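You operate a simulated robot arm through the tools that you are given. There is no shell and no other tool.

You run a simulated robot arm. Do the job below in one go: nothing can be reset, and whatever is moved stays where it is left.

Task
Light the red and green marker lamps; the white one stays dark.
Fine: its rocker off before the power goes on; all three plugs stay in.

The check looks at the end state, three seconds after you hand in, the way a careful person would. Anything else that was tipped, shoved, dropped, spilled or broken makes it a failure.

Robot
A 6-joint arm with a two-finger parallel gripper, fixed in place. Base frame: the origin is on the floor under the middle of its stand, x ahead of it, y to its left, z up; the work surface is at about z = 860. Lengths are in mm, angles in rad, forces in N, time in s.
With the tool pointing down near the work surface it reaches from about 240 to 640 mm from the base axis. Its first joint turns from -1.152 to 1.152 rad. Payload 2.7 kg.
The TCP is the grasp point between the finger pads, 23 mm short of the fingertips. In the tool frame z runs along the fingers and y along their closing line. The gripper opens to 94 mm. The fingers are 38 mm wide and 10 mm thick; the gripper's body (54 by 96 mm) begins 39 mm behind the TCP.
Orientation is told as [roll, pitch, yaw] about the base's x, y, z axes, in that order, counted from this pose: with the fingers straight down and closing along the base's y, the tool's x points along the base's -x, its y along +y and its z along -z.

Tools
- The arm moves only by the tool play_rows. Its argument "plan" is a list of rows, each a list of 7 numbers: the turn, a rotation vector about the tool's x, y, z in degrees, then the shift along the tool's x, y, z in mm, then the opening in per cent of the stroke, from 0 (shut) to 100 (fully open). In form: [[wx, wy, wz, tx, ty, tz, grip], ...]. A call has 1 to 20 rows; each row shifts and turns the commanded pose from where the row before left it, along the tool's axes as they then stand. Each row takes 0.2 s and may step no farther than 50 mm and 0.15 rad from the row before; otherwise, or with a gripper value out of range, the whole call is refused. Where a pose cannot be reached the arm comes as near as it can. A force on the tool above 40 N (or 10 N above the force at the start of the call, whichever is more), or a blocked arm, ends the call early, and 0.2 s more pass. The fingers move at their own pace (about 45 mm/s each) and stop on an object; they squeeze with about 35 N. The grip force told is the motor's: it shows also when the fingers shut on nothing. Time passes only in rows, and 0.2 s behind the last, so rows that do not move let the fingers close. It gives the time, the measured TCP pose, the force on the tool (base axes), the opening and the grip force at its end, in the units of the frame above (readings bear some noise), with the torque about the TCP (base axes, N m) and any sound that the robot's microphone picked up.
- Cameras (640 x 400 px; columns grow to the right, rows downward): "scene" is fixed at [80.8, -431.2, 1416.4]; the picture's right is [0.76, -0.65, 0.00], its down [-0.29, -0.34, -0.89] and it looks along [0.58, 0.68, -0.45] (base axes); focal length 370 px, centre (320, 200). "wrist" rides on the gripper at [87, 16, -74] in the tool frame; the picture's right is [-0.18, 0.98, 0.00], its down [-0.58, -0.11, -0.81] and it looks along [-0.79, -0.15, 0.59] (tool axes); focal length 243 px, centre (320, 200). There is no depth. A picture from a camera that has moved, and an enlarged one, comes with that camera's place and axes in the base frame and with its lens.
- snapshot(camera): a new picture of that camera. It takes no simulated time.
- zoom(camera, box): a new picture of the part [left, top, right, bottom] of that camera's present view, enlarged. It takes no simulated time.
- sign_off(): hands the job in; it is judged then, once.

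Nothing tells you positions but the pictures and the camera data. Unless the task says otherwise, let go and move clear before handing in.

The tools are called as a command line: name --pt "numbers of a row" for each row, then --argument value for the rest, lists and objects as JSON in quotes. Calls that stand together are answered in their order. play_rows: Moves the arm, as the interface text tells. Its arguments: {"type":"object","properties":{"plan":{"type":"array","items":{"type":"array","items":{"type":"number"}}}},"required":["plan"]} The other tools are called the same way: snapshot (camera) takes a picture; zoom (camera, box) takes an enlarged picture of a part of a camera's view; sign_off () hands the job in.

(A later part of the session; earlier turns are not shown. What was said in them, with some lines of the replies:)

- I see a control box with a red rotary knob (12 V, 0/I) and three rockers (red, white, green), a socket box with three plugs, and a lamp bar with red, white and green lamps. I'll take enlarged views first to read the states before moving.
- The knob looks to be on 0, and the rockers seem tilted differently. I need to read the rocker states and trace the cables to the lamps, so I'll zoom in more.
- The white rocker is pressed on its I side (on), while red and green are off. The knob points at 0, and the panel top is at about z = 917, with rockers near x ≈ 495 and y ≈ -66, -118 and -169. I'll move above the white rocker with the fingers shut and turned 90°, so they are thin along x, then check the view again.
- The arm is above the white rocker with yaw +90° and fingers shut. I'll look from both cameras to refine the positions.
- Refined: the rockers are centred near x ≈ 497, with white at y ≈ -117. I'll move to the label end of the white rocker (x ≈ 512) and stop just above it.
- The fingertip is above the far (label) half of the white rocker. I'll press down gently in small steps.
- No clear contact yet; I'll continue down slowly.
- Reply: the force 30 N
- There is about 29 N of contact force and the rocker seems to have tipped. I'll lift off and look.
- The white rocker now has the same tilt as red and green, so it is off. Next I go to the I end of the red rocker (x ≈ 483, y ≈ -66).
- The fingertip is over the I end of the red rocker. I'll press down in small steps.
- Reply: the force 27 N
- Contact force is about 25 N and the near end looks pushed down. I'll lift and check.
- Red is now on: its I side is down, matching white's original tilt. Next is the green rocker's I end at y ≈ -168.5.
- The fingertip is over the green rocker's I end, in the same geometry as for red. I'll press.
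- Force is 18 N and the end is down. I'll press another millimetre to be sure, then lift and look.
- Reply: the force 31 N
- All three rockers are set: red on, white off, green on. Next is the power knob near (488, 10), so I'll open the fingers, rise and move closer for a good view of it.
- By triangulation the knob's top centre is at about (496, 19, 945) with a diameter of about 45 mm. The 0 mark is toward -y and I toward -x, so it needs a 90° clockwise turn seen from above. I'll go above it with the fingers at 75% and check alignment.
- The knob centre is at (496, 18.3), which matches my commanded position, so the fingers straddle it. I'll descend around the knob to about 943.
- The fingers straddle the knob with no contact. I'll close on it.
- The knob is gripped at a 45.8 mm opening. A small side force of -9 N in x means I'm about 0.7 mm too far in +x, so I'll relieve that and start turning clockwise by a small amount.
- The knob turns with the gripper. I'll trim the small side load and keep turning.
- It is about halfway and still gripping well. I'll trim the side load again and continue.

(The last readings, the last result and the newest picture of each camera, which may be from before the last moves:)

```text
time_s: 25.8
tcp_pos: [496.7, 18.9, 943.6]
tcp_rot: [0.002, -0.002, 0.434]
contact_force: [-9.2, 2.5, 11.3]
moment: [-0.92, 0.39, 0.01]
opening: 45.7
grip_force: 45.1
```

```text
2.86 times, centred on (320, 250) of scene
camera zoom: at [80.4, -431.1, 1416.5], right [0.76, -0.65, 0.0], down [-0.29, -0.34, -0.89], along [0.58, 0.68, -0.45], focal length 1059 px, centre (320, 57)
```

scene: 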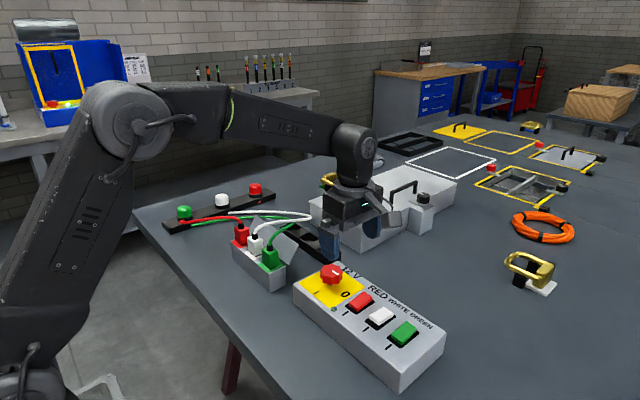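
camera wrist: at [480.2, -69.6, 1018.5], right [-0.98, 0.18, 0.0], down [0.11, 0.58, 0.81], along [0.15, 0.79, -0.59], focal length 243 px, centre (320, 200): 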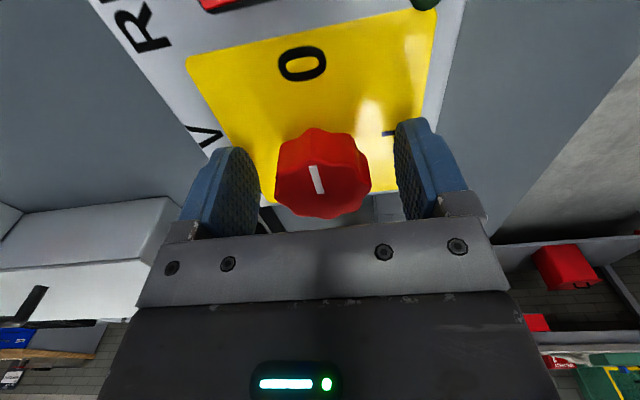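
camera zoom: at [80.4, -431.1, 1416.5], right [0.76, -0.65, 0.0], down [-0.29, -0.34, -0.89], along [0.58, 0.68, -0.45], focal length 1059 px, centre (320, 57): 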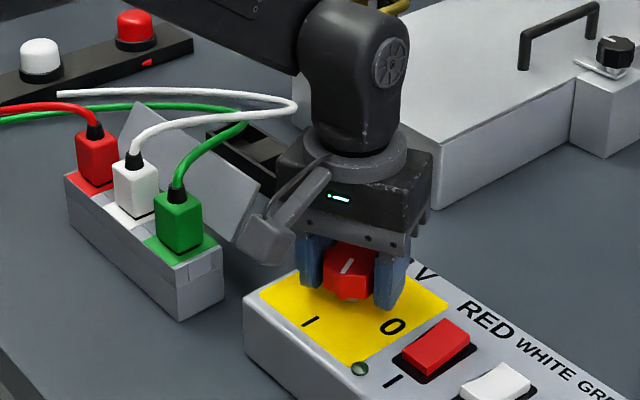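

About 65° is done, with roughly 25° to go. I'll trim and finish the turn.

play_rows --pt "0 0 5 0.5 0.4 -0.6 0" --pt "0 0 5 0 0 0 0" --pt "0 0 5 0 0 0 0" --pt "0 0 5 0 0 0 0" --pt "0 0 4 0 0 0 0" --pt "0 0 0 0 0 0 0"

zoom --camera "wrist" --box '[200, 70, 440, 230]'

zoom --camera "scene" --box '[140, 160, 420, 340]'

```text
time_s: 27.2
tcp_pos: [495.3, 17.6, 944.6]
tcp_rot: [0.0, -0.002, 0.015]
contact_force: [5.6, 9.4, -12.9]
moment: [-0.66, -1.16, -0.01]
opening: 45.8
grip_force: 45.2
```

```text
2.50 times, centred on (320, 150) of wrist
camera zoom: at [408.6, 32.1, 1018.3], right [0.17, 0.99, 0.0], down [0.58, -0.1, 0.81], along [0.8, -0.14, -0.59], focal length 606 px, centre (320, 325)
```

zoom: 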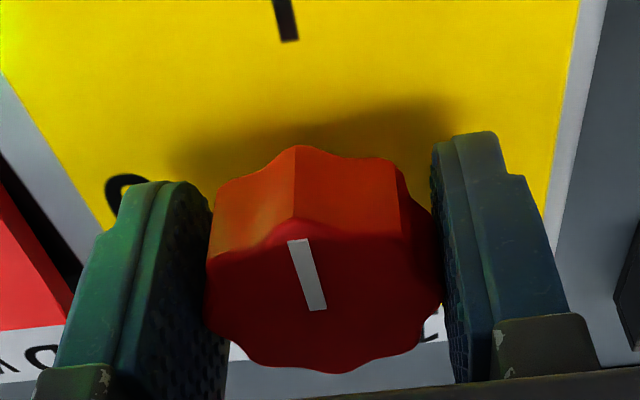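

```text
2.22 times, centred on (280, 250) of scene
camera zoom: at [81.1, -430.9, 1416.5], right [0.76, -0.65, 0.0], down [-0.29, -0.34, -0.89], along [0.58, 0.68, -0.45], focal length 823 px, centre (409, 89)
```

zoom: 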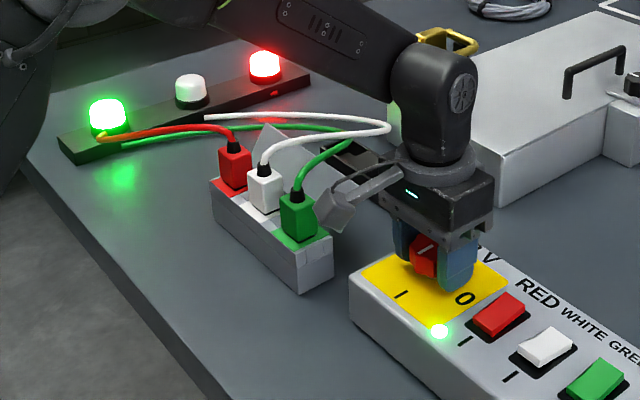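

The red and green lamps are lit, white is dark, and the panel LED is on. I'll add a degree to seat the knob at I, ease the load, then open and rise straight up.

play_rows --pt "0 0 1 -0.3 0.5 0.5 0" --pt "0 0 0 0 0 0 0"

play_rows --pt "0 0 0 0 0 0 52" --pt "0 0 0 0 0 0 60" --pt "0 0 0 0 0 0 70" --pt "0 0 0 0 0 0 70" --pt "0 0 0 0 0 -8 70" --pt "0 0 0 0 0 -15 70" --pt "0 0 0 0 0 -25 70" --pt "0 0 0 0 0 -35 70" --pt "0 0 0 0 0 -40 70" --pt "0 0 0 0 0 0 70"

snapshot --camera "scene"

snapshot --camera "wrist"

```text
time_s: 27.8
tcp_pos: [494.2, 17.5, 944.6]
tcp_rot: [-0.001, 0.0, -0.002]
contact_force: [2.9, 5.8, -8.3]
moment: [0.22, -1.05, 0.01]
opening: 46.0
grip_force: 45.0
```

```text
time_s: 30.0
tcp_pos: [495.2, 18.2, 1069.0]
tcp_rot: [0.001, -0.001, -0.001]
contact_force: [0.2, 0.8, 0.1]
moment: [-0.01, -0.03, -0.03]
opening: 65.8
grip_force: 0.1
```

```text
taken
```

scene: 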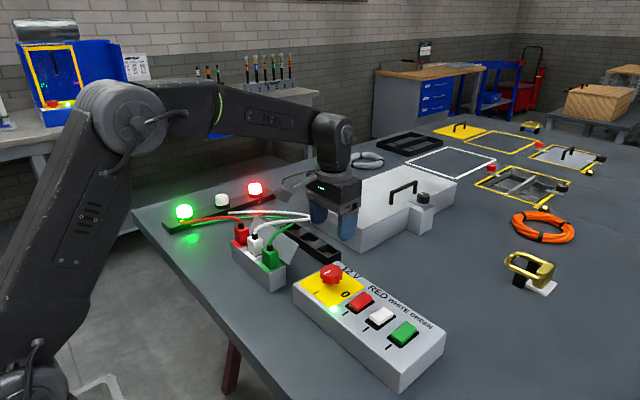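

```text
taken
camera wrist: at [409.5, 33.3, 1142.2], right [0.18, 0.98, 0.0], down [0.58, -0.11, 0.81], along [0.79, -0.15, -0.59], focal length 243 px, centre (320, 200)
```

wrist: 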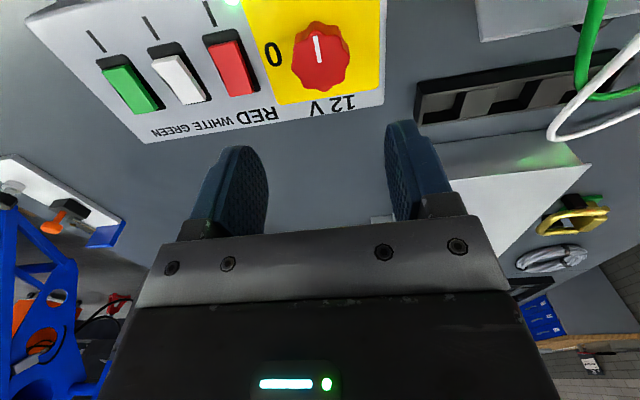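

The lamps are still on after release. I'll rise a bit further clear and make a final close check of the knob, rockers, plugs and lamps.

play_rows --pt "0 0 0 20 -20 -35 70" --pt "0 0 0 20 -20 -35 70" --pt "0 0 0 20 -20 -35 70" --pt "0 0 0 0 -40 0 70" --pt "0 0 0 0 0 0 70" --pt "0 0 0 0 0 0 70"

zoom --camera "scene" --box '[285, 250, 455, 390]'

zoom --camera "scene" --box '[150, 170, 350, 300]'

snapshot --camera "scene"

```text
time_s: 31.4
tcp_pos: [436.5, -83.7, 1172.1]
tcp_rot: [0.0, -0.001, -0.001]
contact_force: [-0.3, -0.1, 0.6]
moment: [0.01, 0.03, -0.02]
opening: 65.8
grip_force: 0.0
```

```text
2.86 times, centred on (370, 320) of scene
camera zoom: at [80.8, -431.2, 1416.4], right [0.76, -0.65, 0.0], down [-0.29, -0.34, -0.89], along [0.58, 0.68, -0.45], focal length 1059 px, centre (177, -143)
```

zoom: 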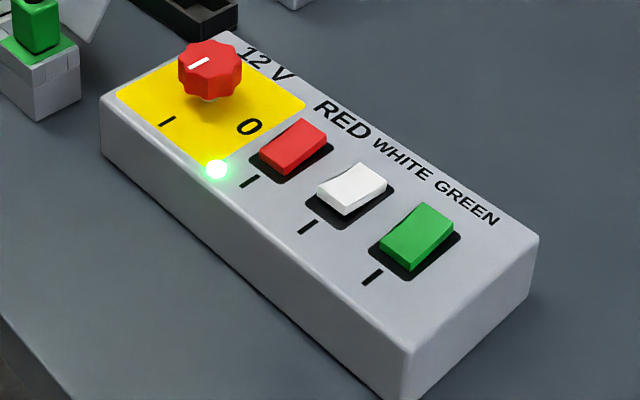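

```text
3.08 times, centred on (250, 235) of scene
camera zoom: at [80.8, -431.2, 1416.4], right [0.76, -0.65, 0.0], down [-0.29, -0.34, -0.89], along [0.58, 0.68, -0.45], focal length 1140 px, centre (535, 92)
```

zoom: 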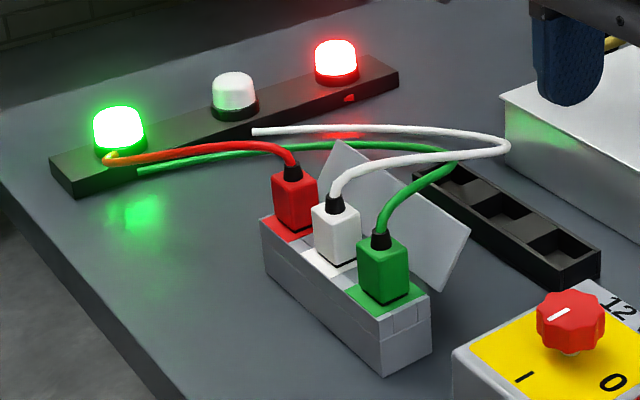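

```text
taken
```

scene: 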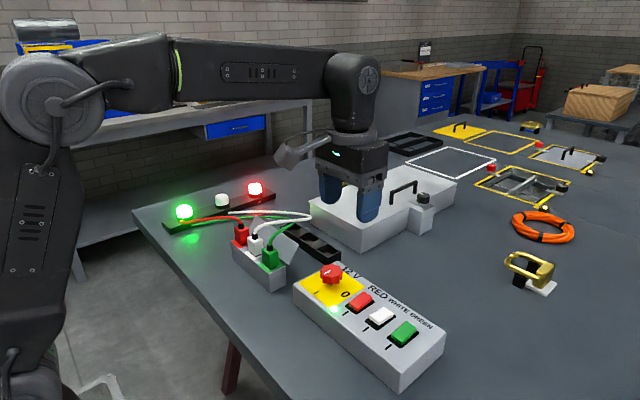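

The red and green lamps are lit and the white one is dark. The white rocker is off, the knob points to I, all three plugs are still in, and the arm is clear with nothing else moved. I'm handing the job in.

sign_off

```text
The job is handed in.
```

The red and green marker lamps are lit and the white one is dark; the job is handed in. I haven't seen a verdict on the check.

- **Rockers:** I switched white off first, then red and green on, all before the power went on.
- **Power:** the 12 V knob is turned from 0 to I, and the panel LED is on.
- **Plugs:** all three are still in their sockets, untouched.
- **Arm:** the gripper let go of the knob and moved clear. The last pictures show nothing else disturbed.
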